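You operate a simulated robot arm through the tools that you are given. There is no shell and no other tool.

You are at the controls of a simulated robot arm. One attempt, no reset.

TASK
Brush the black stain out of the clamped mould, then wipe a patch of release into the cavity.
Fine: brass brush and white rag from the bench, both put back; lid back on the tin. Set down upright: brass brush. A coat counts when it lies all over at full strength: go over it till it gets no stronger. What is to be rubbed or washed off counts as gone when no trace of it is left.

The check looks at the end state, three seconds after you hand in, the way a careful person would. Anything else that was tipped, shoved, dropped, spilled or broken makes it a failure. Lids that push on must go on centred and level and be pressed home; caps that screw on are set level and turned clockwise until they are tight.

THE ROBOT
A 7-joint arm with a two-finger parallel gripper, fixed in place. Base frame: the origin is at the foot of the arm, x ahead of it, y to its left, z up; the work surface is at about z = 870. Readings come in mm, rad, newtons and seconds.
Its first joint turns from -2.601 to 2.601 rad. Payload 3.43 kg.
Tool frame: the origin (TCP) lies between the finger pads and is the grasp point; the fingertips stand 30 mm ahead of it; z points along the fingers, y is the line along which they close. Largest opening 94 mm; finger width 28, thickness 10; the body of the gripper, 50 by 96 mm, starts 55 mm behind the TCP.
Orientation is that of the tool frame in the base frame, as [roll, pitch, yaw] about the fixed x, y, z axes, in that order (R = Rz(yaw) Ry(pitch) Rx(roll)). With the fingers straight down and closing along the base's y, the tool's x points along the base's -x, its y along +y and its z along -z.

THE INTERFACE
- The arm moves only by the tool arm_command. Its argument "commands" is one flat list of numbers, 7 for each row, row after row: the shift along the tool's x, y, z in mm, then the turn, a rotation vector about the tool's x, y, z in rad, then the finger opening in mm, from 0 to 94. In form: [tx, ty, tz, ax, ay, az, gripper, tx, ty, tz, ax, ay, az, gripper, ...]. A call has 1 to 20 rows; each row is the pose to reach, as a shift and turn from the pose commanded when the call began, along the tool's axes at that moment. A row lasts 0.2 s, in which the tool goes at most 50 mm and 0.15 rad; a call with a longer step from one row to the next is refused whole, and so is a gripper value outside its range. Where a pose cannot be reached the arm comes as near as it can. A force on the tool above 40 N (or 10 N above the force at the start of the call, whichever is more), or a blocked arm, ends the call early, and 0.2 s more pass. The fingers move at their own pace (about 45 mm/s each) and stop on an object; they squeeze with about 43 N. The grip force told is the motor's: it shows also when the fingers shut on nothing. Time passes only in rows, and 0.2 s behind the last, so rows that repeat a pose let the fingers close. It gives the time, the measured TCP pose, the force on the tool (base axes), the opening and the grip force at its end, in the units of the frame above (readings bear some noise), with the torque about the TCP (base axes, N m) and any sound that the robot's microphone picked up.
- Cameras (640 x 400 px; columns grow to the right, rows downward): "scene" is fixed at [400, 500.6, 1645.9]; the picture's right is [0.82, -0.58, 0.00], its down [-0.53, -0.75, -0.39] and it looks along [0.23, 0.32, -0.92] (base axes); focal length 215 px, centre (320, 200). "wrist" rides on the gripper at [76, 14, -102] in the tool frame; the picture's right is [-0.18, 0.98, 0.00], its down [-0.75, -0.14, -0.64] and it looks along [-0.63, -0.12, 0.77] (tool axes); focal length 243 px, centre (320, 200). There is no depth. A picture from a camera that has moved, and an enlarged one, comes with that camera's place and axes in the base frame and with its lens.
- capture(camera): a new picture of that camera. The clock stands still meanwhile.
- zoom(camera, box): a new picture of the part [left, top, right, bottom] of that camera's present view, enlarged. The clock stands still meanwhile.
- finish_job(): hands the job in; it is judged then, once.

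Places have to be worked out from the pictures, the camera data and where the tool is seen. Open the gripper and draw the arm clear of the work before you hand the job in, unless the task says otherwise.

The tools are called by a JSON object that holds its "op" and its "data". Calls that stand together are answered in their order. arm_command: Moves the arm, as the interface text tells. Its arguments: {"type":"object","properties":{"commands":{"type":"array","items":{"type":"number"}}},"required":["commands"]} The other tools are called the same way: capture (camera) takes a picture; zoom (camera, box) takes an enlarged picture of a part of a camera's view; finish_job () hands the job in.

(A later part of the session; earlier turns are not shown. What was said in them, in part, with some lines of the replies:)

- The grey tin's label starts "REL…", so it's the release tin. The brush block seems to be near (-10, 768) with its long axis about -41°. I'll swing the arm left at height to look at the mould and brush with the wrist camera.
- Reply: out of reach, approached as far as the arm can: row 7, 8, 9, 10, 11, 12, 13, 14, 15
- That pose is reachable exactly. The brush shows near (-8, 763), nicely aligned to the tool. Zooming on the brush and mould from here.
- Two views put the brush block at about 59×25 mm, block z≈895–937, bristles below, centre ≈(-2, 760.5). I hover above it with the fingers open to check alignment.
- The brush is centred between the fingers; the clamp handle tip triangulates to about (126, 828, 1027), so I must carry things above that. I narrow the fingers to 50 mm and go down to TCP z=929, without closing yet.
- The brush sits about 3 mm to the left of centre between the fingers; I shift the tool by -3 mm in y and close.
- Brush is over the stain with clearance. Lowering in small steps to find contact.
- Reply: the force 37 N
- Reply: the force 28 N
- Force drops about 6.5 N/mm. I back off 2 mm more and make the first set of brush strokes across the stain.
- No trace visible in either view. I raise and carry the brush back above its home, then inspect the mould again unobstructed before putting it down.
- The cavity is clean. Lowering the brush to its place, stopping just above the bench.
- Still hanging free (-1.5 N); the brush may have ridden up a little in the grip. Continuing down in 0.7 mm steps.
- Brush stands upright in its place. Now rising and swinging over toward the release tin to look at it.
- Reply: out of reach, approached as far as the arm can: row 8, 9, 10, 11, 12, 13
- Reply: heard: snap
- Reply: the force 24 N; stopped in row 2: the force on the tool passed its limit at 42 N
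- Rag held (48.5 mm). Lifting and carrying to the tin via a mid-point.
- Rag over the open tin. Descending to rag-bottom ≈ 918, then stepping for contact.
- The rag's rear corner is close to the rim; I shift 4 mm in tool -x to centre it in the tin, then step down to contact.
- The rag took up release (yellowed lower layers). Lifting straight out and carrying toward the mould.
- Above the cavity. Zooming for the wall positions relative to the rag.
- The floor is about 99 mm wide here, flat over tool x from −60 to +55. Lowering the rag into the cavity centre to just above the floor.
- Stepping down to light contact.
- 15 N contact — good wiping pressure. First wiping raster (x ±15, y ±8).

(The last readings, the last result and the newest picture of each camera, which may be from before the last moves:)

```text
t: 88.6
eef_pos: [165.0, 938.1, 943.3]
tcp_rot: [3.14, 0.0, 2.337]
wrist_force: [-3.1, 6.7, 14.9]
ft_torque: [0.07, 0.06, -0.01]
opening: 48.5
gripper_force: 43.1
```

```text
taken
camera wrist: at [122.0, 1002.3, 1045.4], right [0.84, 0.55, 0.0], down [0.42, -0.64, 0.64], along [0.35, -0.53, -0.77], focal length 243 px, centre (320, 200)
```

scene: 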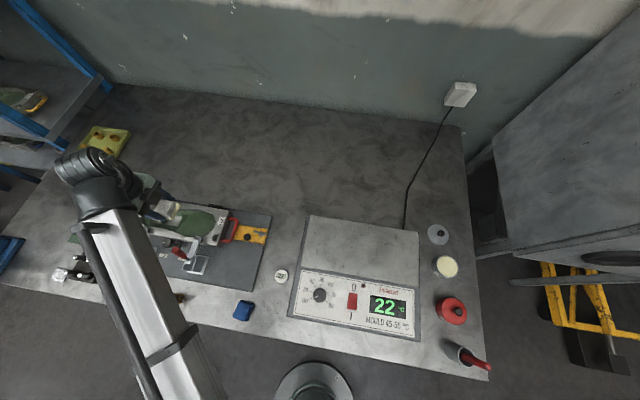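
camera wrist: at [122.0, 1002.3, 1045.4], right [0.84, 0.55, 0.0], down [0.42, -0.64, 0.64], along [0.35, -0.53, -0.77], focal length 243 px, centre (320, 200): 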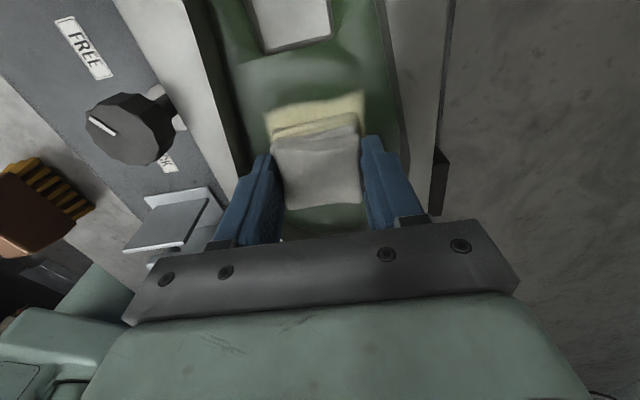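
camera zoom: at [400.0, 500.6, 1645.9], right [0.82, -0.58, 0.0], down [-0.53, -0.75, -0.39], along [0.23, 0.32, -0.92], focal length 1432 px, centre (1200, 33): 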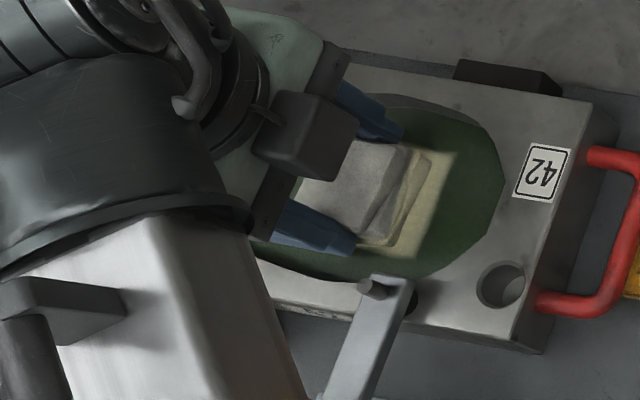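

A pale release coat is appearing. To get even strength to the edges I run the perimeter of the same rectangle twice.

{"op": "arm_command", "data": {"commands": [-8, -4, 0, 0, 0, 0, 20, -15, -8, 0, 0, 0, 0, 20, -5, -8, 0, 0, 0, 0, 20, 5, -8, 0, 0, 0, 0, 20, 15, -8, 0, 0, 0, 0, 20, 15, 0, 0, 0, 0, 0, 20, 15, 8, 0, 0, 0, 0, 20, 5, 8, 0, 0, 0, 0, 20, -5, 8, 0, 0, 0, 0, 20, -15, 8, 0, 0, 0, 0, 20, -15, 0, 0, 0, 0, 0, 20, -15, -8, 0, 0, 0, 0, 20, 0, -8, 0, 0, 0, 0, 20, 15, -8, 0, 0, 0, 0, 20, 15, 8, 0, 0, 0, 0, 20, 0, 8, 0, 0, 0, 0, 20, -15, 8, 0, 0, 0, 0, 20, -15, 0, 0, 0, 0, 0, 20, 0, 0, 0, 0, 0, 0, 20]}}

{"op": "zoom", "data": {"camera": "scene", "box": [140, 195, 236, 255]}}

{"op": "zoom", "data": {"camera": "wrist", "box": [220, 70, 420, 220]}}

```text
t: 92.6
eef_pos: [165.8, 936.4, 942.7]
tcp_rot: [3.141, 0.003, 2.337]
wrist_force: [4.0, -6.3, 14.9]
ft_torque: [-0.09, 0.0, 0.03]
opening: 48.8
gripper_force: 43.5
```

```text
6.67 times, centred on (188, 225) of scene
camera zoom: at [400.0, 500.6, 1645.9], right [0.82, -0.58, 0.0], down [-0.53, -0.75, -0.39], along [0.23, 0.32, -0.92], focal length 1432 px, centre (1200, 33)
```

zoom: 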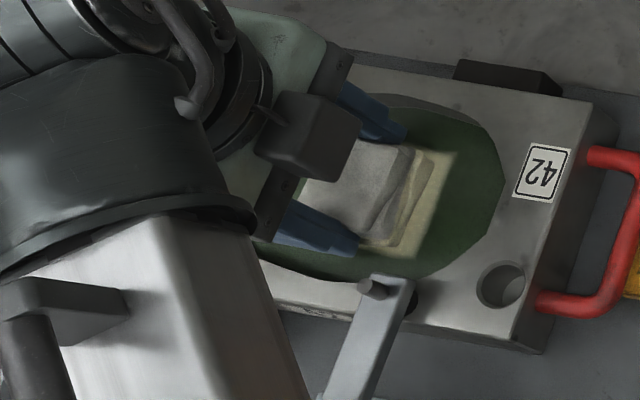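

```text
2.67 times, centred on (320, 145) of wrist
camera zoom: at [123.0, 1001.4, 1045.0], right [0.84, 0.55, 0.0], down [0.42, -0.64, 0.64], along [0.35, -0.54, -0.77], focal length 647 px, centre (320, 347)
```

zoom: 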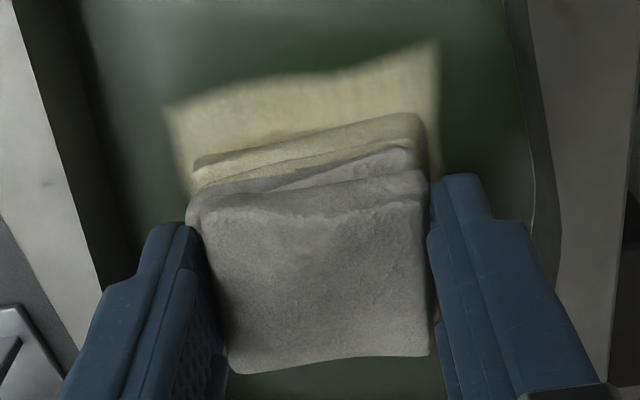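

Lifting off to inspect the whole coat.

{"op": "arm_command", "data": {"commands": [0, 0, -20, 0, 0, 0, 20, -10, 0, -60, 0, 0, 0, 20, -40, 0, -100, 0, 0, 0, 20, -75, 0, -140, 0, 0, 0, 20, -75, 0, -140, 0, 0, 0, 20]}}

{"op": "zoom", "data": {"camera": "scene", "box": [140, 195, 236, 255]}}

{"op": "zoom", "data": {"camera": "wrist", "box": [240, 0, 400, 130]}}

```text
refused: row 4 steps farther than a row can; nothing moved
```

```text
6.67 times, centred on (188, 225) of scene
camera zoom: at [400.0, 500.6, 1645.9], right [0.82, -0.58, 0.0], down [-0.53, -0.75, -0.39], along [0.23, 0.32, -0.92], focal length 1432 px, centre (1200, 33)
```

zoom: 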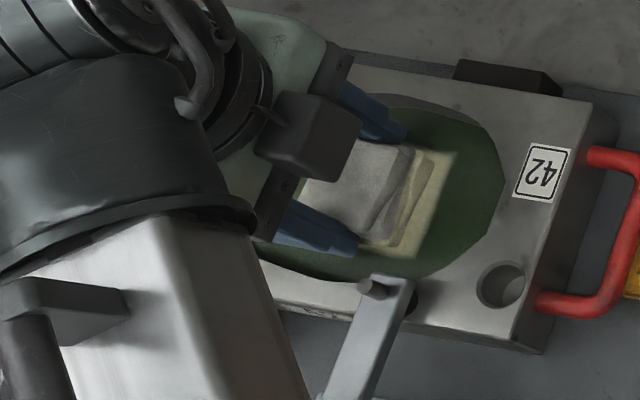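

```text
3.08 times, centred on (320, 65) of wrist
camera zoom: at [123.0, 1001.4, 1045.0], right [0.84, 0.55, 0.0], down [0.42, -0.64, 0.64], along [0.35, -0.54, -0.77], focal length 746 px, centre (320, 615)
```

zoom: 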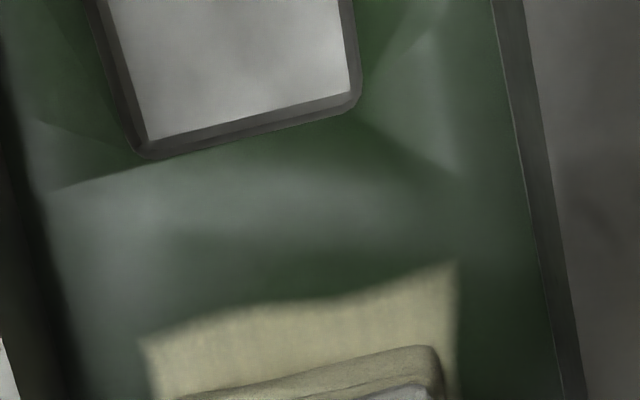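

The step was too long; I resend with shorter steps.

{"op": "arm_command", "data": {"commands": [0, 0, -20, 0, 0, 0, 20, 0, 0, -60, 0, 0, 0, 20, -25, 0, -95, 0, 0, 0, 20, -50, 0, -130, 0, 0, 0, 20, -75, 0, -145, 0, 0, 0, 20, -75, 0, -145, 0, 0, 0, 20]}}

{"op": "zoom", "data": {"camera": "scene", "box": [140, 195, 236, 255]}}

{"op": "zoom", "data": {"camera": "wrist", "box": [240, 0, 400, 130]}}

```text
t: 94.0
eef_pos: [218.1, 882.6, 1086.6]
tcp_rot: [3.14, 0.002, 2.336]
wrist_force: [-1.0, 0.2, 0.3]
ft_torque: [0.0, -0.01, 0.0]
opening: 48.8
gripper_force: 43.2
```

```text
6.67 times, centred on (188, 225) of scene
camera zoom: at [400.0, 500.6, 1645.9], right [0.82, -0.58, 0.0], down [-0.53, -0.75, -0.39], along [0.23, 0.32, -0.92], focal length 1432 px, centre (1200, 33)
```

zoom: 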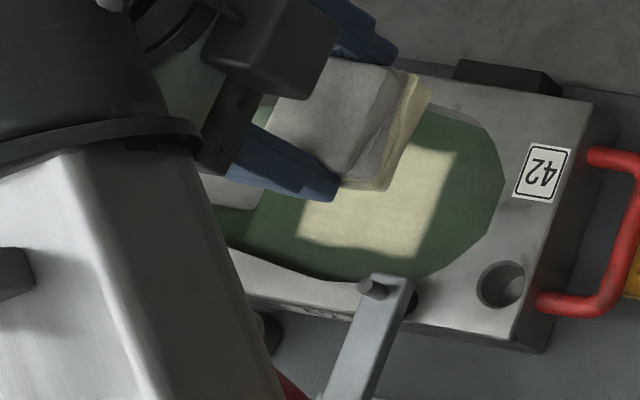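

```text
3.08 times, centred on (320, 65) of wrist
camera zoom: at [174.8, 948.7, 1189.7], right [0.84, 0.55, 0.0], down [0.42, -0.64, 0.64], along [0.35, -0.54, -0.77], focal length 746 px, centre (320, 615)
```

zoom: 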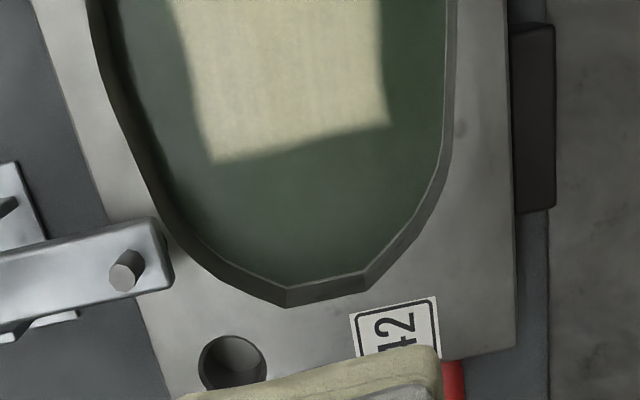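

The coat is a tidy rectangular patch. Zooming closely to judge its strength and edges.

{"op": "zoom", "data": {"camera": "scene", "box": [176, 214, 216, 239]}}

{"op": "zoom", "data": {"camera": "wrist", "box": [270, 0, 350, 55]}}

```text
16.00 times, centred on (196, 226) of scene
camera zoom: at [400.0, 500.6, 1645.9], right [0.82, -0.58, 0.0], down [-0.53, -0.75, -0.39], along [0.23, 0.32, -0.92], focal length 3437 px, centre (2304, -224)
```

zoom: 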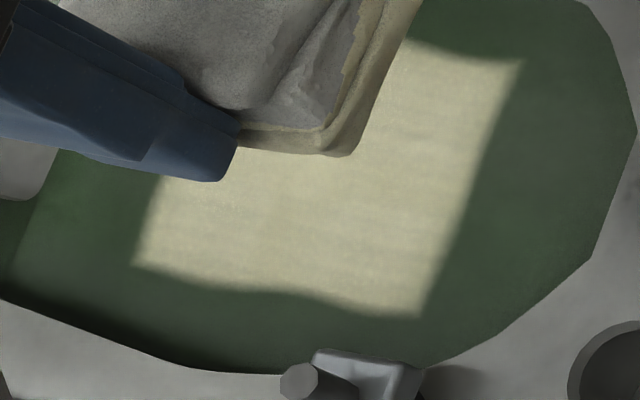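

```text
7.27 times, centred on (310, 28) of wrist
camera zoom: at [174.8, 948.7, 1189.7], right [0.84, 0.55, 0.0], down [0.42, -0.64, 0.64], along [0.35, -0.54, -0.77], focal length 1764 px, centre (393, 1454)
```

zoom: 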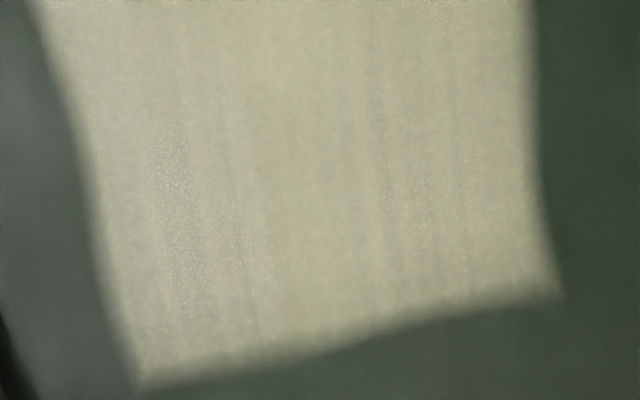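

The coat looks even but may not be at full strength yet. I go back down to the same place and do more passes.

{"op": "arm_command", "data": {"commands": [25, 0, 15, 0, 0, 0, 20, 50, 0, 50, 0, 0, 0, 20, 75, 0, 85, 0, 0, 0, 20, 75, 0, 115, 0, 0, 0, 20, 75, 0, 135, 0, 0, 0, 20, 75, 0, 142, 0, 0, 0, 20, 75, 0, 145, 0, 0, 0, 20, 75, 0, 145, 0, 0, 0, 20]}}

{"op": "arm_command", "data": {"commands": [-8, -4, 0, 0, 0, 0, 20, -15, -8, 0, 0, 0, 0, 20, -5, -8, 0, 0, 0, 0, 20, 5, -8, 0, 0, 0, 0, 20, 15, -8, 0, 0, 0, 0, 20, 15, 0, 0, 0, 0, 0, 20, 15, 8, 0, 0, 0, 0, 20, 5, 8, 0, 0, 0, 0, 20, -5, 8, 0, 0, 0, 0, 20, -15, 8, 0, 0, 0, 0, 20, -15, 0, 0, 0, 0, 0, 20, -15, -8, 0, 0, 0, 0, 20, 0, -8, 0, 0, 0, 0, 20, 15, -8, 0, 0, 0, 0, 20, 15, 8, 0, 0, 0, 0, 20, 0, 8, 0, 0, 0, 0, 20, -15, 8, 0, 0, 0, 0, 20, -15, 0, 0, 0, 0, 0, 20, 0, 0, 0, 0, 0, 0, 20]}}

{"op": "arm_command", "data": {"commands": [0, 0, -20, 0, 0, 0, 20, 0, 0, -60, 0, 0, 0, 20, -25, 0, -95, 0, 0, 0, 20, -50, 0, -130, 0, 0, 0, 20, -75, 0, -145, 0, 0, 0, 20, -75, 0, -145, 0, 0, 0, 20]}}

{"op": "zoom", "data": {"camera": "scene", "box": [176, 214, 216, 239]}}

{"op": "zoom", "data": {"camera": "wrist", "box": [270, 0, 350, 55]}}

{"op": "zoom", "data": {"camera": "wrist", "box": [240, 0, 400, 130]}}

```text
t: 95.8
eef_pos: [165.6, 937.0, 942.1]
tcp_rot: [3.138, -0.001, 2.337]
wrist_force: [0.8, 1.6, 11.0]
ft_torque: [-0.15, 0.12, 0.01]
opening: 48.6
gripper_force: 42.9
```

```text
t: 99.8
eef_pos: [165.9, 936.5, 941.8]
tcp_rot: [3.14, 0.001, 2.337]
wrist_force: [1.0, -2.3, 5.9]
ft_torque: [-0.01, 0.02, 0.0]
opening: 49.0
gripper_force: 42.9
```

```text
t: 101.2
eef_pos: [217.6, 880.4, 1086.4]
tcp_rot: [-3.141, -0.001, 2.336]
wrist_force: [0.3, 0.5, -1.0]
ft_torque: [0.02, 0.01, -0.02]
opening: 48.4
gripper_force: 43.2
```

```text
16.00 times, centred on (196, 226) of scene
camera zoom: at [400.0, 500.6, 1645.9], right [0.82, -0.58, 0.0], down [-0.53, -0.75, -0.39], along [0.23, 0.32, -0.92], focal length 3437 px, centre (2304, -224)
```

zoom: 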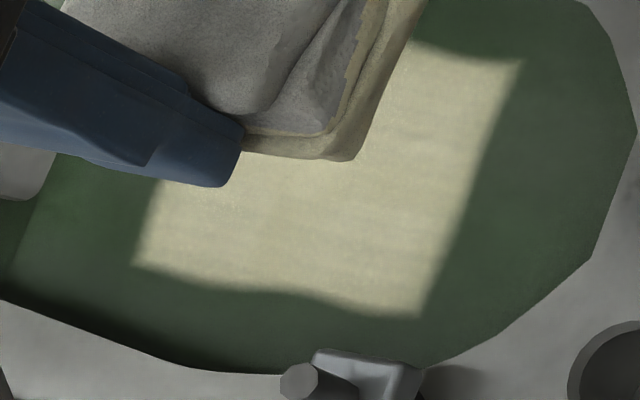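

```text
7.27 times, centred on (310, 28) of wrist
camera zoom: at [175.0, 947.3, 1190.0], right [0.84, 0.55, 0.0], down [0.42, -0.64, 0.64], along [0.35, -0.54, -0.77], focal length 1764 px, centre (393, 1454)
```

zoom: 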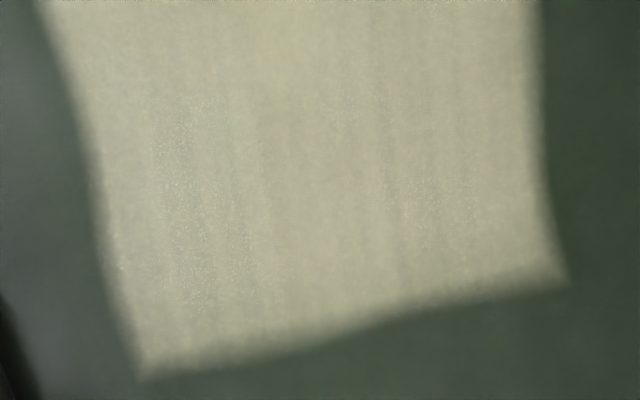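

```text
3.08 times, centred on (320, 65) of wrist
camera zoom: at [175.0, 947.3, 1190.0], right [0.84, 0.55, 0.0], down [0.42, -0.64, 0.64], along [0.35, -0.54, -0.77], focal length 746 px, centre (320, 615)
```

zoom: 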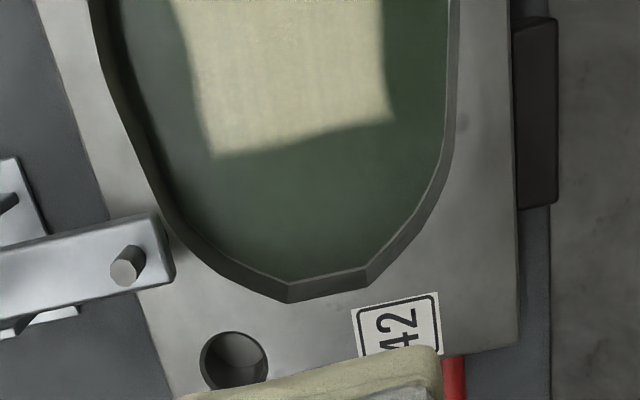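

The patch looks identical to the previous pass — no stronger. I move the rag over toward its home to view the entire patch unobstructed.

{"op": "arm_command", "data": {"commands": [-10, -38, -15, 0, 0, 0, 20, -20, -77, -15, 0, 0, 0, 20, -31, -115, -15, 0, 0, 0, 20, -41, -153, -15, 0, 0, 0, 20, -51, -192, -15, 0, 0, 0, 20, -62, -230, -15, 0, 0, 0, 20, -62, -230, -15, 0, 0, 0, 20]}}

{"op": "zoom", "data": {"camera": "scene", "box": [172, 205, 220, 240]}}

{"op": "zoom", "data": {"camera": "scene", "box": [120, 190, 248, 320]}}

```text
t: 102.8
eef_pos: [94.2, 677.5, 1101.8]
tcp_rot: [3.139, 0.0, 2.338]
wrist_force: [0.4, -0.6, -0.5]
ft_torque: [-0.02, 0.03, -0.02]
opening: 49.1
gripper_force: 42.6
```

```text
11.43 times, centred on (196, 222) of scene
camera zoom: at [400.0, 500.6, 1645.9], right [0.82, -0.58, 0.0], down [-0.53, -0.75, -0.39], along [0.23, 0.32, -0.92], focal length 2455 px, centre (1737, -57)
```

zoom: 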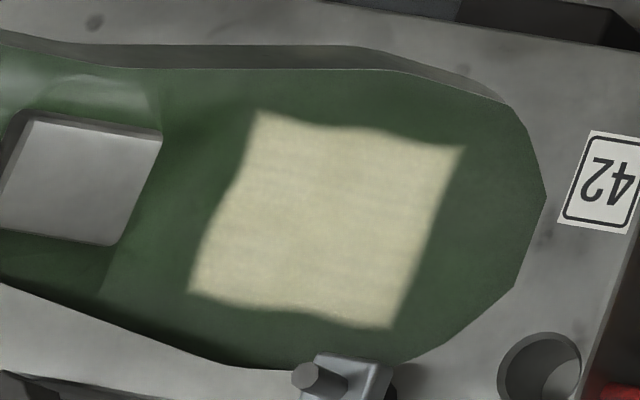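

```text
3.08 times, centred on (184, 255) of scene
camera zoom: at [400.0, 500.6, 1645.9], right [0.82, -0.58, 0.0], down [-0.53, -0.75, -0.39], along [0.23, 0.32, -0.92], focal length 661 px, centre (738, 31)
```

zoom: 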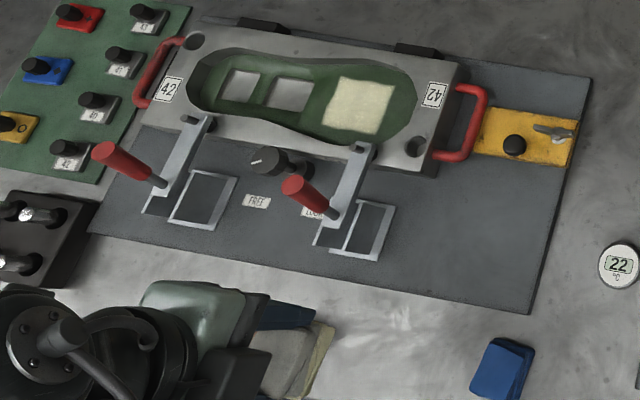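

The patch is uniform with a fixed outline. For assurance that it's at full strength, I do one more thorough round on it and compare from this same viewpoint.

{"op": "arm_command", "data": {"commands": [10, 38, 0, 0, 0, 0, 20, 20, 77, 0, 0, 0, 0, 20, 31, 115, 0, 0, 0, 0, 20, 41, 153, 0, 0, 0, 0, 20, 51, 192, 0, 0, 0, 0, 20, 62, 230, 0, 0, 0, 0, 20, 87, 230, 15, 0, 0, 0, 20, 112, 230, 50, 0, 0, 0, 20, 137, 230, 80, 0, 0, 0, 20, 137, 230, 110, 0, 0, 0, 20, 137, 230, 140, 0, 0, 0, 20, 137, 230, 154, 0, 0, 0, 20, 137, 230, 160.5, 0, 0, 0, 20, 137, 230, 160.5, 0, 0, 0, 20]}}

{"op": "arm_command", "data": {"commands": [-9, -5, 0, 0, 0, 0, 20, -18, -9, 0, 0, 0, 0, 20, -6, -9, 0, 0, 0, 0, 20, 6, -9, 0, 0, 0, 0, 20, 18, -9, 0, 0, 0, 0, 20, 18, -3, 0, 0, 0, 0, 20, 6, -3, 0, 0, 0, 0, 20, -6, -3, 0, 0, 0, 0, 20, -18, -3, 0, 0, 0, 0, 20, -18, 4, 0, 0, 0, 0, 20, -6, 4, 0, 0, 0, 0, 20, 6, 4, 0, 0, 0, 0, 20, 18, 4, 0, 0, 0, 0, 20, 18, 10, 0, 0, 0, 0, 20, 6, 10, 0, 0, 0, 0, 20, -6, 10, 0, 0, 0, 0, 20, -18, 10, 0, 0, 0, 0, 20, -9, 5, 0, 0, 0, 0, 20, 0, 0, 0, 0, 0, 0, 20]}}

```text
t: 105.8
eef_pos: [165.4, 938.4, 943.2]
tcp_rot: [3.138, 0.0, 2.336]
wrist_force: [0.8, 1.4, 8.3]
ft_torque: [-0.13, 0.05, 0.03]
opening: 48.8
gripper_force: 43.2
```

```text
t: 109.8
eef_pos: [166.5, 936.5, 941.3]
tcp_rot: [3.139, 0.0, 2.337]
wrist_force: [1.4, -1.3, 2.2]
ft_torque: [0.01, 0.0, 0.0]
opening: 48.8
gripper_force: 43.4
```

Pressure has fallen to ~2 N as the rag rides up; I press 1 mm more and do a final perimeter round, then lift away to compare.

{"op": "arm_command", "data": {"commands": [0, 0, 1, 0, 0, 0, 20, -9, -4, 1, 0, 0, 0, 20, -18, -9, 1, 0, 0, 0, 20, -6, -9, 1, 0, 0, 0, 20, 6, -9, 1, 0, 0, 0, 20, 18, -9, 1, 0, 0, 0, 20, 18, 0, 1, 0, 0, 0, 20, 18, 10, 1, 0, 0, 0, 20, 6, 10, 1, 0, 0, 0, 20, -6, 10, 1, 0, 0, 0, 20, -18, 10, 1, 0, 0, 0, 20, -18, 0, 1, 0, 0, 0, 20, -6, 0, 1, 0, 0, 0, 20, 6, 0, 1, 0, 0, 0, 20, 18, 0, 1, 0, 0, 0, 20, 9, 0, 1, 0, 0, 0, 20, 0, 0, 1, 0, 0, 0, 20]}}

{"op": "arm_command", "data": {"commands": [0, 0, -20, 0, 0, 0, 20, 0, 0, -60, 0, 0, 0, 20, -25, 0, -95, 0, 0, 0, 20, -50, 0, -130, 0, 0, 0, 20, -75, 0, -160, 0, 0, 0, 20, -85, -38, -161, 0, 0, 0, 20, -95, -77, -161, 0, 0, 0, 20, -106, -115, -161, 0, 0, 0, 20, -116, -153, -161, 0, 0, 0, 20, -126, -192, -161, 0, 0, 0, 20, -137, -230, -161, 0, 0, 0, 20, -137, -230, -161, 0, 0, 0, 20]}}

{"op": "zoom", "data": {"camera": "scene", "box": [172, 205, 220, 240]}}

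{"op": "capture", "data": {"camera": "wrist"}}

```text
t: 113.4
eef_pos: [163.5, 936.9, 942.6]
tcp_rot: [3.139, -0.002, 2.338]
wrist_force: [-8.7, 9.0, 25.8]
ft_torque: [0.02, 0.21, -0.05]
opening: 48.5
gripper_force: 43.0
```

```text
t: 116.0
eef_pos: [94.6, 679.0, 1101.0]
tcp_rot: [3.14, 0.001, 2.337]
wrist_force: [0.7, 0.7, -0.5]
ft_torque: [0.02, 0.01, 0.02]
opening: 48.9
gripper_force: 42.3
```

```text
11.43 times, centred on (196, 222) of scene
camera zoom: at [400.0, 500.6, 1645.9], right [0.82, -0.58, 0.0], down [-0.53, -0.75, -0.39], along [0.23, 0.32, -0.92], focal length 2455 px, centre (1737, -57)
```

zoom: 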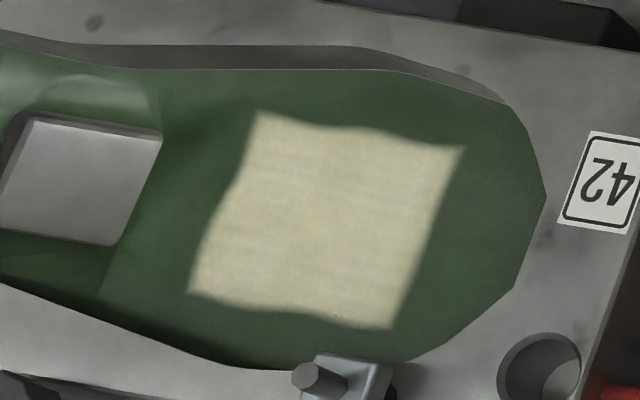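

```text
taken
camera wrist: at [51.1, 744.9, 1203.6], right [0.84, 0.55, 0.0], down [0.42, -0.64, 0.64], along [0.35, -0.54, -0.77], focal length 243 px, centre (320, 200)
```

wrist: 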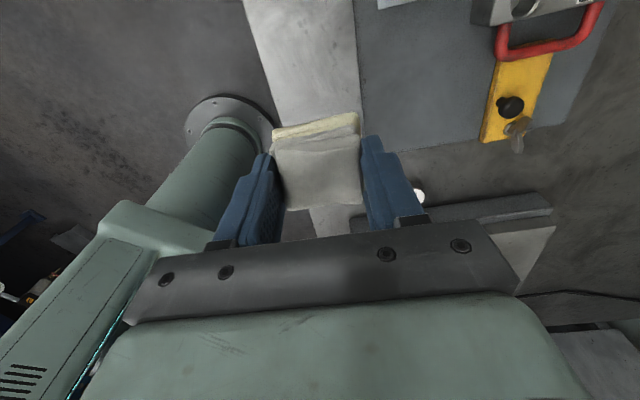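

No change at all — the coat is at full strength. Putting the rag back: descending to z≈914.

{"op": "arm_command", "data": {"commands": [0, -1, 40, 0, 0, 0, 20, 0, -1, 80, 0, 0, 0, 20, 0, -1, 120, 0, 0, 0, 20, 0, -1, 155, 0, 0, 0, 20, 0, -1, 177, 0, 0, 0, 20, 0, -1, 188, 0, 0, 0, 20, 0, -1, 188, 0, 0, 0, 20]}}

{"op": "arm_command", "data": {"commands": [0, 0, 1.5, 0, 0, 0, 20, 0, 0, 3, 0, 0, 0, 20, 0, 0, 3, 0, 0, 0, 20]}}

```text
t: 117.6
eef_pos: [94.7, 676.8, 912.9]
tcp_rot: [3.14, 0.001, 2.336]
wrist_force: [-0.3, 0.4, -0.6]
ft_torque: [-0.02, -0.02, 0.02]
opening: 48.8
gripper_force: 42.9
```

```text
t: 118.4
eef_pos: [92.7, 677.8, 910.3]
tcp_rot: [3.14, 0.0, 2.338]
wrist_force: [-0.8, 0.8, -0.1]
ft_torque: [0.02, 0.01, 0.01]
opening: 48.8
gripper_force: 43.8
```

{"op": "arm_command", "data": {"commands": [0, 0, 1, 0, 0, 0, 20, 0, 0, 1.5, 0, 0, 0, 20, 0, 0, 1.5, 0, 0, 0, 20]}}

```text
t: 119.2
eef_pos: [93.4, 677.6, 909.6]
tcp_rot: [3.14, 0.0, 2.337]
wrist_force: [-1.5, 0.8, 11.2]
ft_torque: [-0.05, 0.13, -0.03]
opening: 48.6
gripper_force: 43.3
```

Contact at z≈909.6 (11 N): the rag is on the bench. Opening and rising.

{"op": "arm_command", "data": {"commands": [0, 0, -0.5, 0, 0, 0, 49, 0, 0, -0.5, 0, 0, 0, 58, 0, 0, -0.5, 0, 0, 0, 66, 0, 0, -0.5, 0, 0, 0, 66, 0, 0, -15, 0, 0, 0, 66, 0, 0, -45, 0, 0, 0, 66, 0, 0, -90, 0, 0, 0, 66, 0, 0, -130, 0, 0, 0, 66, 0, 0, -165, 0, 0, 0, 66, 0, 0, -165, 0, 0, 0, 66]}}

{"op": "zoom", "data": {"camera": "scene", "box": [140, 260, 268, 340]}}

{"op": "capture", "data": {"camera": "wrist"}}

```text
t: 121.4
eef_pos: [93.5, 677.8, 1074.1]
tcp_rot: [3.14, 0.002, 2.337]
wrist_force: [1.0, 0.5, 0.3]
ft_torque: [0.02, 0.04, 0.03]
opening: 66.0
gripper_force: 0.1
```

```text
5.00 times, centred on (204, 300) of scene
camera zoom: at [400.0, 500.6, 1645.9], right [0.82, -0.58, 0.0], down [-0.53, -0.75, -0.39], along [0.23, 0.32, -0.92], focal length 1074 px, centre (900, -300)
```

zoom: 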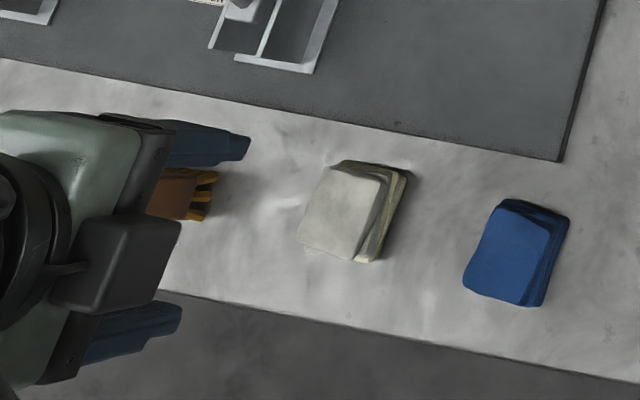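

```text
taken
camera wrist: at [50.4, 742.9, 1176.7], right [0.84, 0.55, 0.0], down [0.42, -0.64, 0.64], along [0.35, -0.54, -0.77], focal length 243 px, centre (320, 200)
```

wrist: 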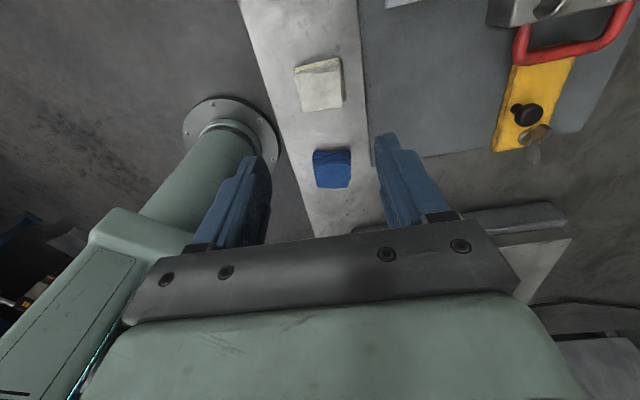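

Rag is back in place. Now off to the lid at (859, 408), restoring yaw 2.422.

{"op": "arm_command", "data": {"commands": [-34, 30, -10, 0, 0, 0, 60, -67, 59, -20, 0, 0, 0, 60, -101, 89, -20, 0, 0, 0, 60, -135, 118, -20, 0, 0, 0, 60, -168, 148, -20, 0, 0, 0, 60, -202, 177, -20, 0, 0, 0, 60, -236, 207, -20, 0, 0, 0, 60, -269, 237, -20, 0, 0, 0, 60, -303, 266, -20, 0, 0, 0, 60, -337, 296, -20, 0, 0, 0, 60, -380, 303, -20, 0, 0, -0.01, 50, -423, 311, -20, 0, 0, -0.02, 50, -466, 319, -20, 0, 0, -0.03, 50, -509, 326, -20, 0, 0, -0.04, 50, -553, 334, -20, 0, 0, -0.05, 44, -596, 342, -20, 0, 0, -0.06, 44, -639, 350, -20, 0, 0, -0.07, 44, -682, 357, -20, 0, 0, -0.085, 44, -725, 365, -20, 0, 0, -0.085, 44, -725, 365, 20, 0, 0, -0.085, 44]}}

{"op": "capture", "data": {"camera": "wrist"}}

```text
t: 125.6
eef_pos: [857.9, 407.9, 1056.0]
tcp_rot: [3.14, 0.003, 2.421]
wrist_force: [-0.3, 0.7, 0.1]
ft_torque: [-0.01, -0.02, 0.03]
opening: 44.1
gripper_force: 0.0
```

```text
taken
camera wrist: at [810.9, 469.9, 1158.2], right [0.79, 0.62, 0.0], down [0.47, -0.6, 0.64], along [0.4, -0.5, -0.77], focal length 243 px, centre (320, 200)
```

wrist: 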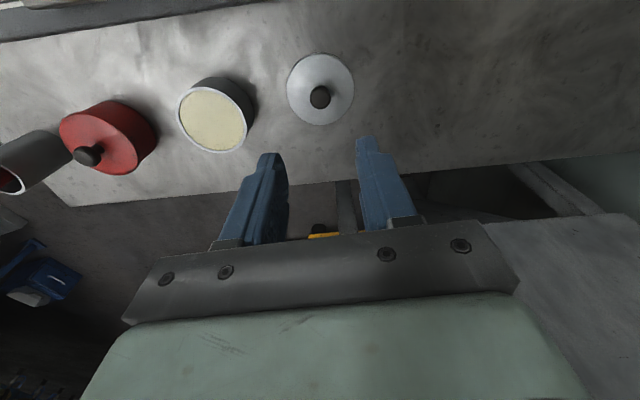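

Lid is where I left it. Descending over its knob to z≈911 with fingers at 44 mm.

{"op": "arm_command", "data": {"commands": [0, 0, 40, 0, 0, 0, 44, 0, 0, 80, 0, 0, 0, 44, 0, 0, 110, 0, 0, 0, 44, 0, 0, 130, 0, 0, 0, 44, 0, 0, 141, 0, 0, 0, 44, 0, 0, 144.5, 0, 0, 0, 44, 0, 0, 144.5, 0, 0, 0, 44]}}

{"op": "zoom", "data": {"camera": "wrist", "box": [240, 90, 400, 220]}}

```text
t: 127.2
eef_pos: [860.1, 408.1, 911.1]
tcp_rot: [3.138, 0.002, 2.423]
wrist_force: [0.2, 0.6, 0.1]
ft_torque: [0.01, 0.0, -0.01]
opening: 44.1
gripper_force: 0.0
```

```text
3.08 times, centred on (320, 155) of wrist
camera zoom: at [811.2, 470.0, 1013.6], right [0.79, 0.62, 0.0], down [0.47, -0.6, 0.64], along [0.4, -0.5, -0.77], focal length 746 px, centre (320, 338)
```

zoom: 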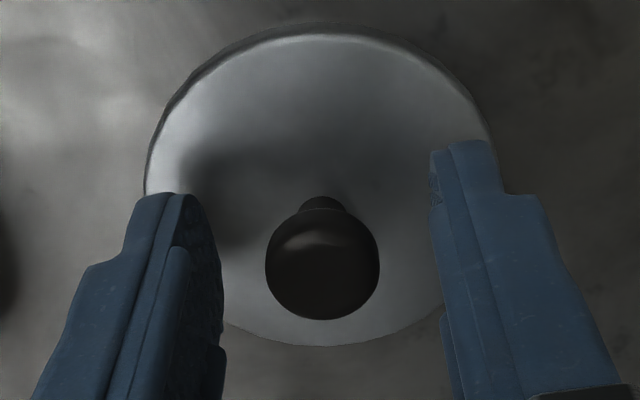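

Knob is centred between the fingers. Closing on it and lifting a little.

{"op": "arm_command", "data": {"commands": [0, 0, 0, 0, 0, 0, 30, 0, 0, 0, 0, 0, 0, 20, 0, 0, 0, 0, 0, 0, 10, 0, 0, 0, 0, 0, 0, 5, 0, 0, 0, 0, 0, 0, 5, 0, 0, -5, 0, 0, 0, 5, 0, 0, -30, 0, 0, 0, 5, 0, 0, -70, 0, 0, 0, 5, 0, 0, -110, 0, 0, 0, 5, 0, 0, -110, 0, 0, 0, 5]}}

{"op": "capture", "data": {"camera": "wrist"}}

{"op": "zoom", "data": {"camera": "scene", "box": [400, 190, 496, 290]}}

```text
t: 129.4
eef_pos: [859.5, 408.0, 1019.5]
tcp_rot: [3.14, 0.0, 2.422]
wrist_force: [-0.1, -0.1, 0.3]
ft_torque: [0.0, -0.03, 0.01]
opening: 19.8
gripper_force: 42.8
```

```text
taken
camera wrist: at [810.5, 469.8, 1122.8], right [0.79, 0.62, 0.0], down [0.47, -0.6, 0.64], along [0.4, -0.5, -0.77], focal length 243 px, centre (320, 200)
```

wrist: 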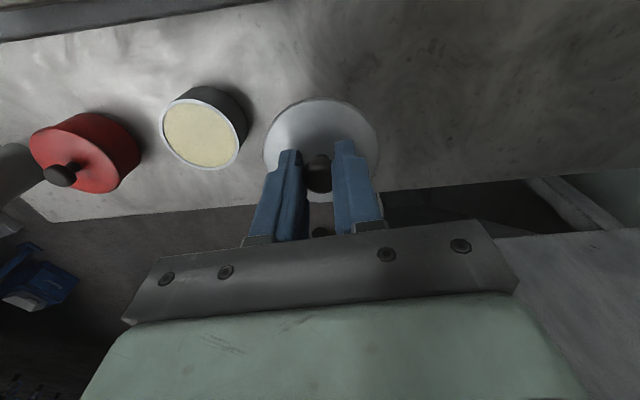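

```text
4.00 times, centred on (448, 240) of scene
camera zoom: at [400.0, 500.6, 1645.9], right [0.82, -0.58, 0.0], down [-0.53, -0.75, -0.39], along [0.23, 0.32, -0.92], focal length 859 px, centre (-192, 40)
```

zoom: 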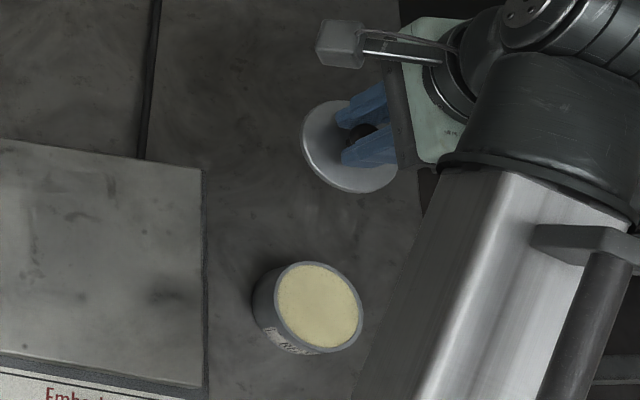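

The tin hasn't moved, and the lid sits in the fingers like before. Carrying it back over the tin, to the same hover height as after the first lift (z≈979), to compare alignment.

{"op": "arm_command", "data": {"commands": [0, -38, 0, 0, 0, 0, 5, 0, -76, 0, 0, 0, 0, 5, 0, -115, 0, 0, 0, 0, 5, 0, -115, 20, 0, 0, 0, 5, 0, -115, 40, 0, 0, 0, 5, 0, -115, 40, 0, 0, 0, 5]}}

{"op": "zoom", "data": {"camera": "scene", "box": [415, 235, 495, 285]}}

{"op": "capture", "data": {"camera": "wrist"}}

```text
t: 130.8
eef_pos: [783.1, 321.2, 981.3]
tcp_rot: [3.142, 0.002, 2.424]
wrist_force: [-0.6, 0.4, 0.0]
ft_torque: [-0.01, -0.01, 0.03]
opening: 19.8
gripper_force: 42.7
```

```text
8.00 times, centred on (455, 260) of scene
camera zoom: at [400.0, 500.6, 1645.9], right [0.82, -0.58, 0.0], down [-0.53, -0.75, -0.39], along [0.23, 0.32, -0.92], focal length 1719 px, centre (-760, -280)
```

zoom: 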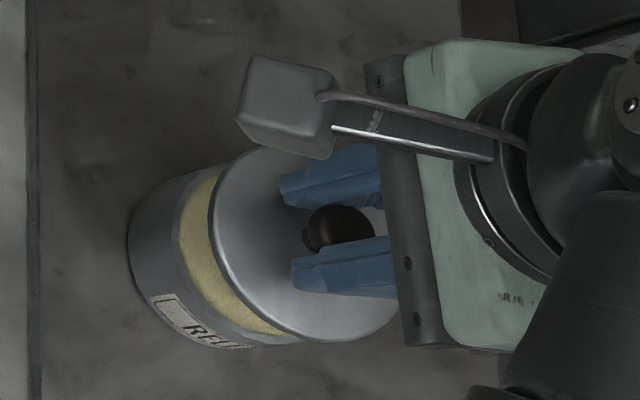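

```text
taken
camera wrist: at [735.6, 383.0, 1083.3], right [0.79, 0.62, 0.0], down [0.47, -0.6, 0.64], along [0.4, -0.5, -0.77], focal length 243 px, centre (320, 200)
```

wrist: 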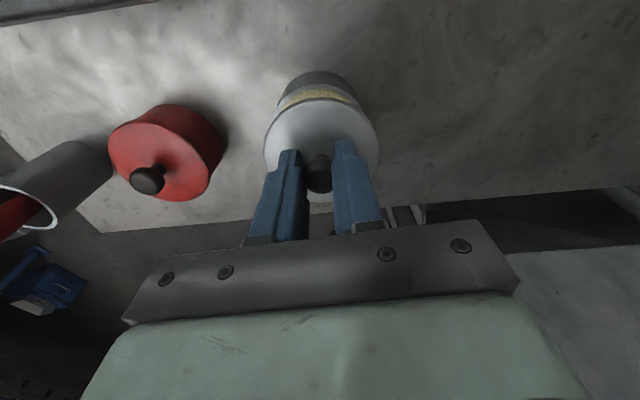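

Alignment matches the picture taken at removal to within ~1–2 mm. Lowering to just above the seat and looking.

{"op": "arm_command", "data": {"commands": [0, 0, 10, 0, 0, 0, 5, 0, 0, 18, 0, 0, 0, 5, 0, 0, 24, 0, 0, 0, 5, 0, 0, 26, 0, 0, 0, 5, 0, 0, 26, 0, 0, 0, 5]}}

{"op": "zoom", "data": {"camera": "scene", "box": [423, 240, 471, 280]}}

{"op": "zoom", "data": {"camera": "wrist", "box": [240, 60, 400, 200]}}

```text
t: 132.0
eef_pos: [785.3, 322.9, 955.3]
tcp_rot: [3.14, 0.002, 2.423]
wrist_force: [0.3, 0.1, 0.3]
ft_torque: [-0.01, 0.01, 0.03]
opening: 19.9
gripper_force: 43.1
```

```text
10.00 times, centred on (447, 260) of scene
camera zoom: at [400.0, 500.6, 1645.9], right [0.82, -0.58, 0.0], down [-0.53, -0.75, -0.39], along [0.23, 0.32, -0.92], focal length 2148 px, centre (-950, -400)
```

zoom: 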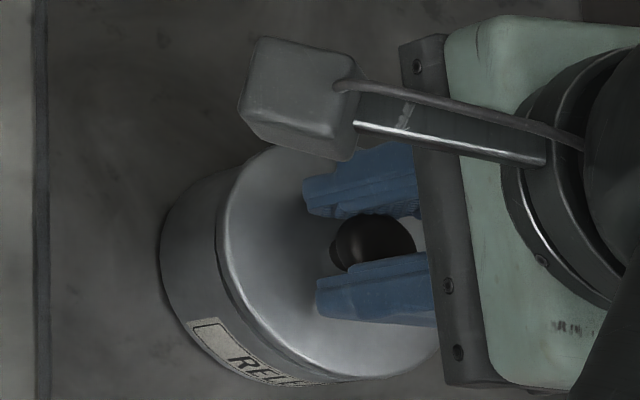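

```text
2.86 times, centred on (320, 130) of wrist
camera zoom: at [735.9, 383.9, 1056.9], right [0.79, 0.62, 0.0], down [0.47, -0.6, 0.64], along [0.4, -0.5, -0.77], focal length 693 px, centre (320, 400)
```

zoom: 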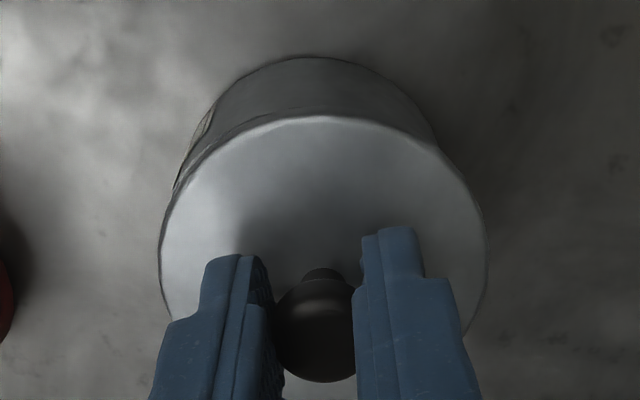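

Looks centred and level. Lowering in small steps onto the rim.

{"op": "arm_command", "data": {"commands": [0, 0, 1.5, 0, 0, 0, 5, 0, 0, 3, 0, 0, 0, 5, 0, 0, 3, 0, 0, 0, 5]}}

```text
t: 132.8
eef_pos: [783.9, 322.2, 951.1]
tcp_rot: [3.14, 0.0, 2.421]
wrist_force: [-0.4, 0.3, -0.2]
ft_torque: [0.05, 0.01, 0.0]
opening: 20.0
gripper_force: 42.7
```

{"op": "arm_command", "data": {"commands": [0, 0, 1, 0, 0, 0, 5, 0, 0, 1.5, 0, 0, 0, 5, 0, 0, 1.5, 0, 0, 0, 5]}}

```text
t: 133.6
eef_pos: [782.8, 323.0, 950.6]
tcp_rot: [3.14, 0.002, 2.422]
wrist_force: [-8.7, -4.4, 20.9]
ft_torque: [-0.14, 0.2, 0.08]
opening: 20.0
gripper_force: 43.0
heard: snap
```

A "snap" was heard with 21 N at z=950.6, the original seated height. Pressing slightly more to make sure it's home.

{"op": "arm_command", "data": {"commands": [0, 0, 1, 0, 0, 0, 5, 0, 0, 1.5, 0, 0, 0, 5, 0, 0, 1.5, 0, 0, 0, 5]}}

{"op": "zoom", "data": {"camera": "scene", "box": [423, 240, 471, 280]}}

{"op": "zoom", "data": {"camera": "wrist", "box": [240, 60, 400, 200]}}

```text
t: 134.2
eef_pos: [782.1, 322.4, 951.8]
tcp_rot: [-3.142, 0.002, 2.423]
wrist_force: [-5.6, -3.5, 14.1]
ft_torque: [-0.05, 0.05, 0.05]
opening: 20.0
gripper_force: 43.1
stopped in row 3: the force on the tool passed its limit at 41 N (the readings are from after the stop); the commanded pose is now the measured one
```

```text
10.00 times, centred on (447, 260) of scene
camera zoom: at [400.0, 500.6, 1645.9], right [0.82, -0.58, 0.0], down [-0.53, -0.75, -0.39], along [0.23, 0.32, -0.92], focal length 2148 px, centre (-950, -400)
```

zoom: 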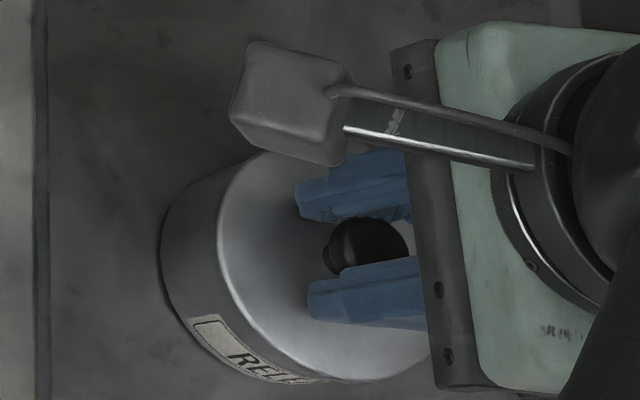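

```text
2.86 times, centred on (320, 130) of wrist
camera zoom: at [734.7, 383.7, 1053.4], right [0.79, 0.62, 0.0], down [0.47, -0.6, 0.64], along [0.4, -0.5, -0.77], focal length 693 px, centre (320, 400)
```

zoom: 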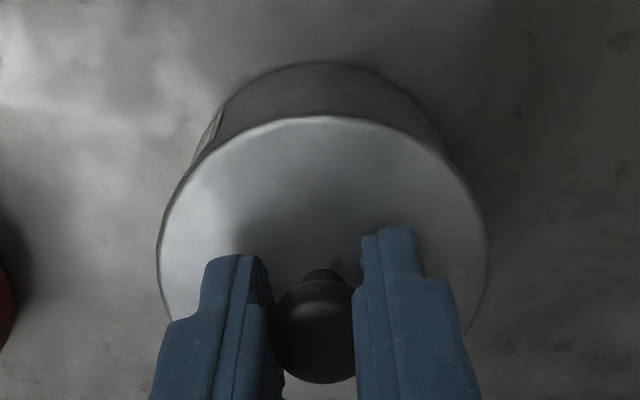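

Solid stop at 41 N, no gap visible, tin unmoved. Releasing and rising.

{"op": "arm_command", "data": {"commands": [0, 0, -0.3, 0, 0, 0, 20, 0, 0, -0.3, 0, 0, 0, 28, 0, 0, -0.3, 0, 0, 0, 36, 0, 0, -0.3, 0, 0, 0, 44, 0, 0, -0.3, 0, 0, 0, 44, 0, 0, -15, 0, 0, 0, 44, 0, 0, -45, 0, 0, 0, 44, 0, 0, -90, 0, 0, 0, 44, 0, 0, -130, 0, 0, 0, 44]}}

{"op": "zoom", "data": {"camera": "wrist", "box": [260, 60, 380, 160]}}

{"op": "zoom", "data": {"camera": "scene", "box": [415, 235, 495, 285]}}

```text
t: 136.2
eef_pos: [785.2, 322.3, 1079.8]
tcp_rot: [-3.141, 0.002, 2.423]
wrist_force: [0.8, 0.2, 0.6]
ft_torque: [-0.02, 0.0, -0.02]
opening: 44.0
gripper_force: 0.1
```

```text
4.00 times, centred on (320, 110) of wrist
camera zoom: at [736.4, 383.7, 1182.5], right [0.79, 0.62, 0.0], down [0.47, -0.6, 0.64], along [0.4, -0.5, -0.77], focal length 970 px, centre (320, 560)
```

zoom: 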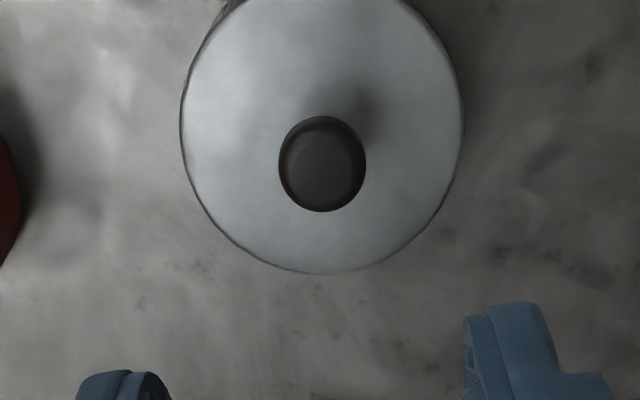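

```text
8.00 times, centred on (455, 260) of scene
camera zoom: at [400.0, 500.6, 1645.9], right [0.82, -0.58, 0.0], down [-0.53, -0.75, -0.39], along [0.23, 0.32, -0.92], focal length 1719 px, centre (-760, -280)
```

zoom: 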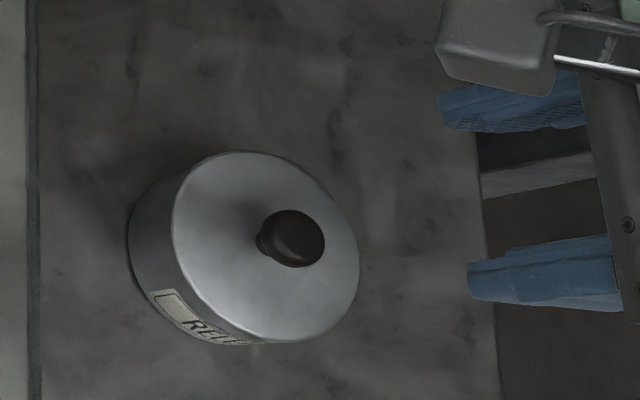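

Comparing with the identical crop used at the very beginning.

{"op": "zoom", "data": {"camera": "scene", "box": [415, 240, 495, 290]}}

{"op": "capture", "data": {"camera": "scene"}}

```text
8.00 times, centred on (455, 265) of scene
camera zoom: at [400.0, 500.6, 1645.9], right [0.82, -0.58, 0.0], down [-0.53, -0.75, -0.39], along [0.23, 0.32, -0.92], focal length 1719 px, centre (-760, -320)
```

zoom: 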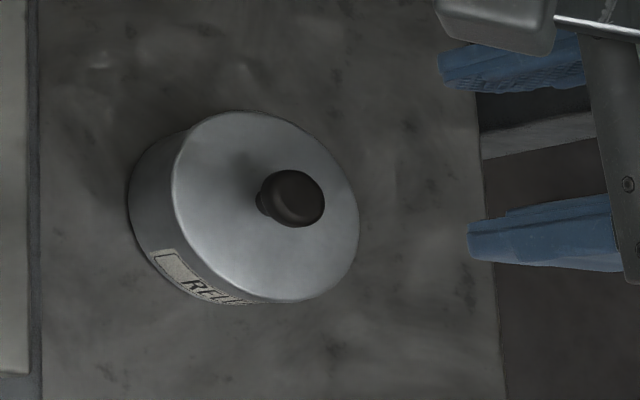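

```text
taken
```

scene: 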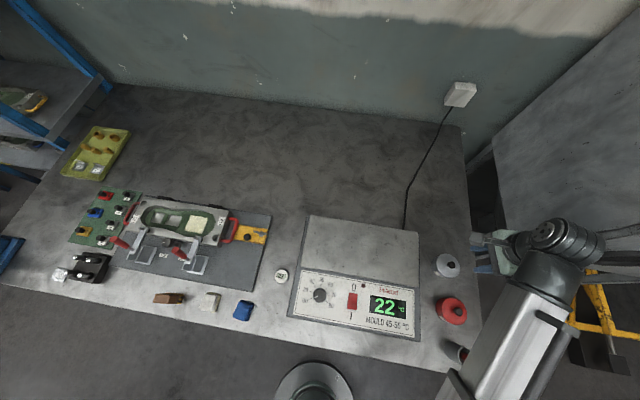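

The lid/tin as a unit looks a couple of mm from the initial place; I go back to the earlier viewing pose to compare lid seating on the tin from the wrist camera.

{"op": "arm_command", "data": {"commands": [38, 5, -13, 0, 0, 0, 60, 76, 11, -26, 0, 0, 0, 60, 115, 16, -39, 0, 0, 0, 60, 153, 21.5, -51, 0, 0, 0, 60, 153, 21.5, -51, 0, 0, 0, 60]}}

{"op": "zoom", "data": {"camera": "wrist", "box": [280, 140, 370, 215]}}

{"op": "capture", "data": {"camera": "wrist"}}

```text
t: 137.4
eef_pos: [683.0, 438.9, 1132.1]
tcp_rot: [3.14, 0.001, 2.422]
wrist_force: [-0.9, -0.1, -0.5]
ft_torque: [0.0, 0.0, 0.0]
opening: 60.2
gripper_force: 0.0
```

```text
5.33 times, centred on (325, 178) of wrist
camera zoom: at [635.0, 500.9, 1233.8], right [0.79, 0.62, 0.0], down [0.47, -0.6, 0.64], along [0.4, -0.5, -0.77], focal length 1294 px, centre (293, 320)
```

zoom: 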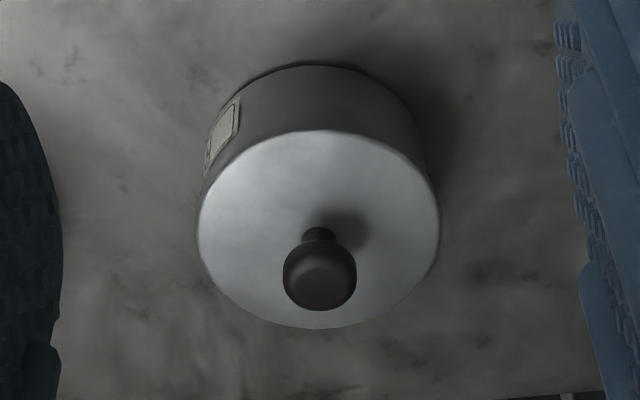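

```text
taken
camera wrist: at [635.0, 500.9, 1233.8], right [0.79, 0.62, 0.0], down [0.47, -0.6, 0.64], along [0.4, -0.5, -0.77], focal length 243 px, centre (320, 200)
```

wrist: 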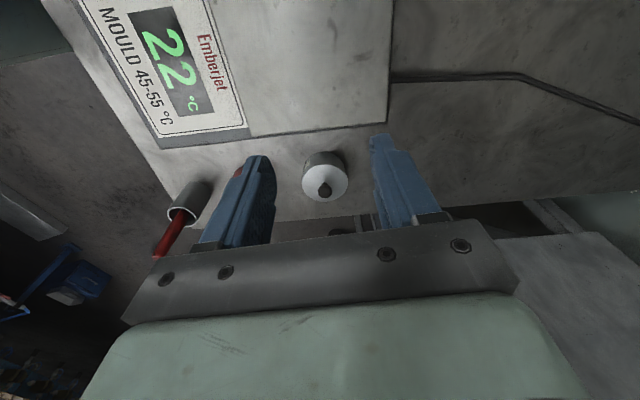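

The lid sits on the tin exactly as at the start (centred, level, no gap). Final checks of the other items, and I raise the arm clear with the gripper open.

{"op": "arm_command", "data": {"commands": [0, 0, -30, 0, 0, 0, 80, 0, 0, -60, 0, 0, 0, 94, 0, 0, -80, 0, 0, 0, 94, 0, 0, -80, 0, 0, 0, 94]}}

{"op": "zoom", "data": {"camera": "scene", "box": [50, 170, 290, 330]}}

{"op": "zoom", "data": {"camera": "scene", "box": [140, 280, 204, 320]}}

{"op": "zoom", "data": {"camera": "scene", "box": [170, 205, 218, 240]}}

{"op": "capture", "data": {"camera": "scene"}}

```text
t: 138.4
eef_pos: [691.5, 444.1, 1192.7]
tcp_rot: [3.112, 0.009, 2.423]
wrist_force: [-0.3, -0.6, 0.4]
ft_torque: [-0.01, 0.0, -0.02]
opening: 94.2
gripper_force: 0.1
out of reach, approached as far as the arm can: row 2, 3, 4
```

```text
2.50 times, centred on (170, 250) of scene
camera zoom: at [400.0, 500.6, 1645.9], right [0.82, -0.58, 0.0], down [-0.53, -0.75, -0.39], along [0.23, 0.32, -0.92], focal length 537 px, centre (695, 75)
```

zoom: 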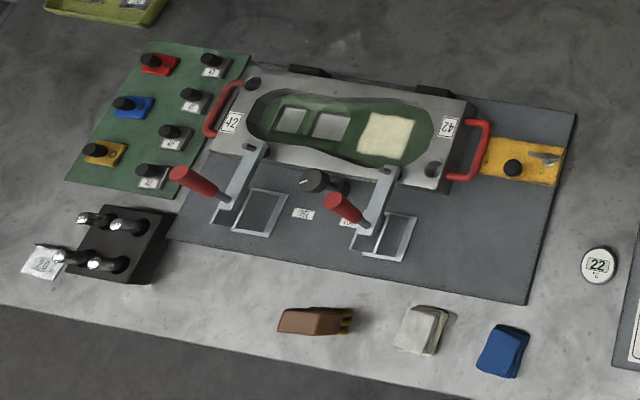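

```text
10.00 times, centred on (172, 300) of scene
camera zoom: at [400.0, 500.6, 1645.9], right [0.82, -0.58, 0.0], down [-0.53, -0.75, -0.39], along [0.23, 0.32, -0.92], focal length 2148 px, centre (1800, -800)
```

zoom: 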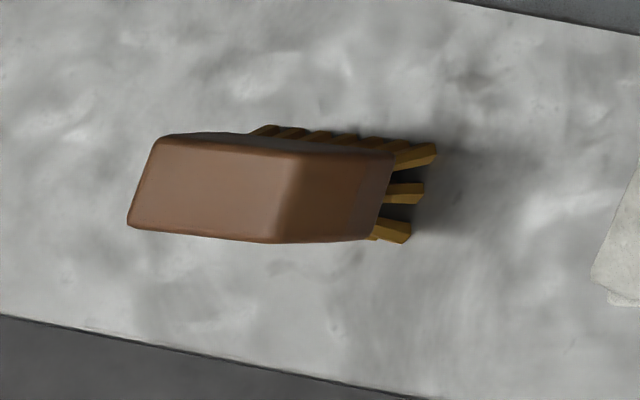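

```text
11.43 times, centred on (194, 222) of scene
camera zoom: at [400.0, 500.6, 1645.9], right [0.82, -0.58, 0.0], down [-0.53, -0.75, -0.39], along [0.23, 0.32, -0.92], focal length 2455 px, centre (1760, -57)
```

zoom: 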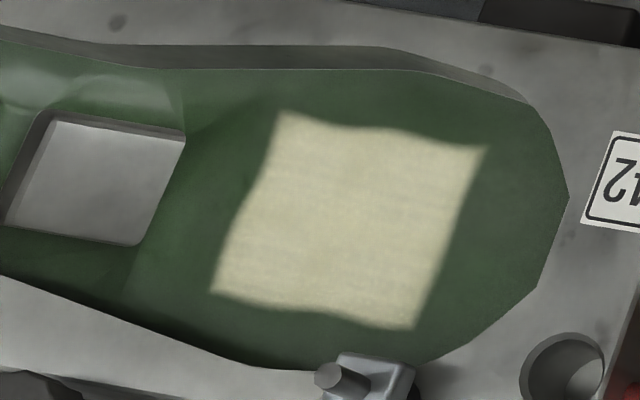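

```text
taken
```

scene: 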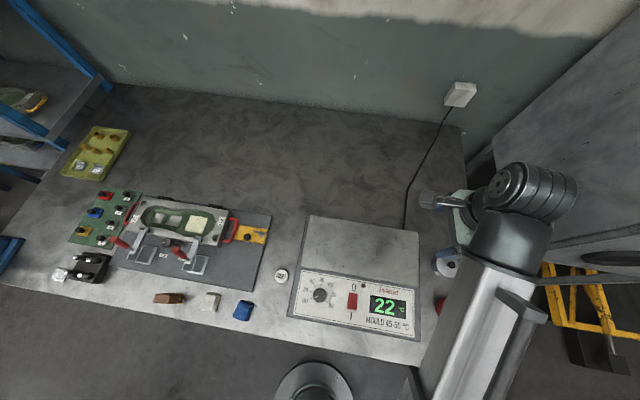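

The brush stands upright at its old place and the rag is back. The mould is clean with an even release patch, and the lid is pressed on the tin. The arm is clear and the gripper is open, so I'm handing in.

{"op": "finish_job", "data": {}}

```text
The job is handed in.
```

I brushed the black stain out of the clamped mould and wiped a patch of release into the cavity where it had been. The job is handed in.

- **Stain:** no trace shows in the close-up pictures of the cavity.
- **Release coat:** it is one even patch, about 65 by 60 mm. Two further rounds of wiping did not make it any stronger.
- **Brass brush:** it stands upright on its bristles in its original place.
- **White rag:** it is back in its original spot. Its lower layers are still yellowed with release.
- **Release tin:** the lid is on centred and level. I heard it snap and pressed until it stopped at about 41 N. The tin now sits 2–3 mm from where it started.

Before handing in I opened the gripper and raised the arm clear. In the last pictures nothing else on the bench looked tipped, moved or spilled. The arm hid the red tin and the cup beside it in the final one, but both looked undisturbed a few moves earlier.
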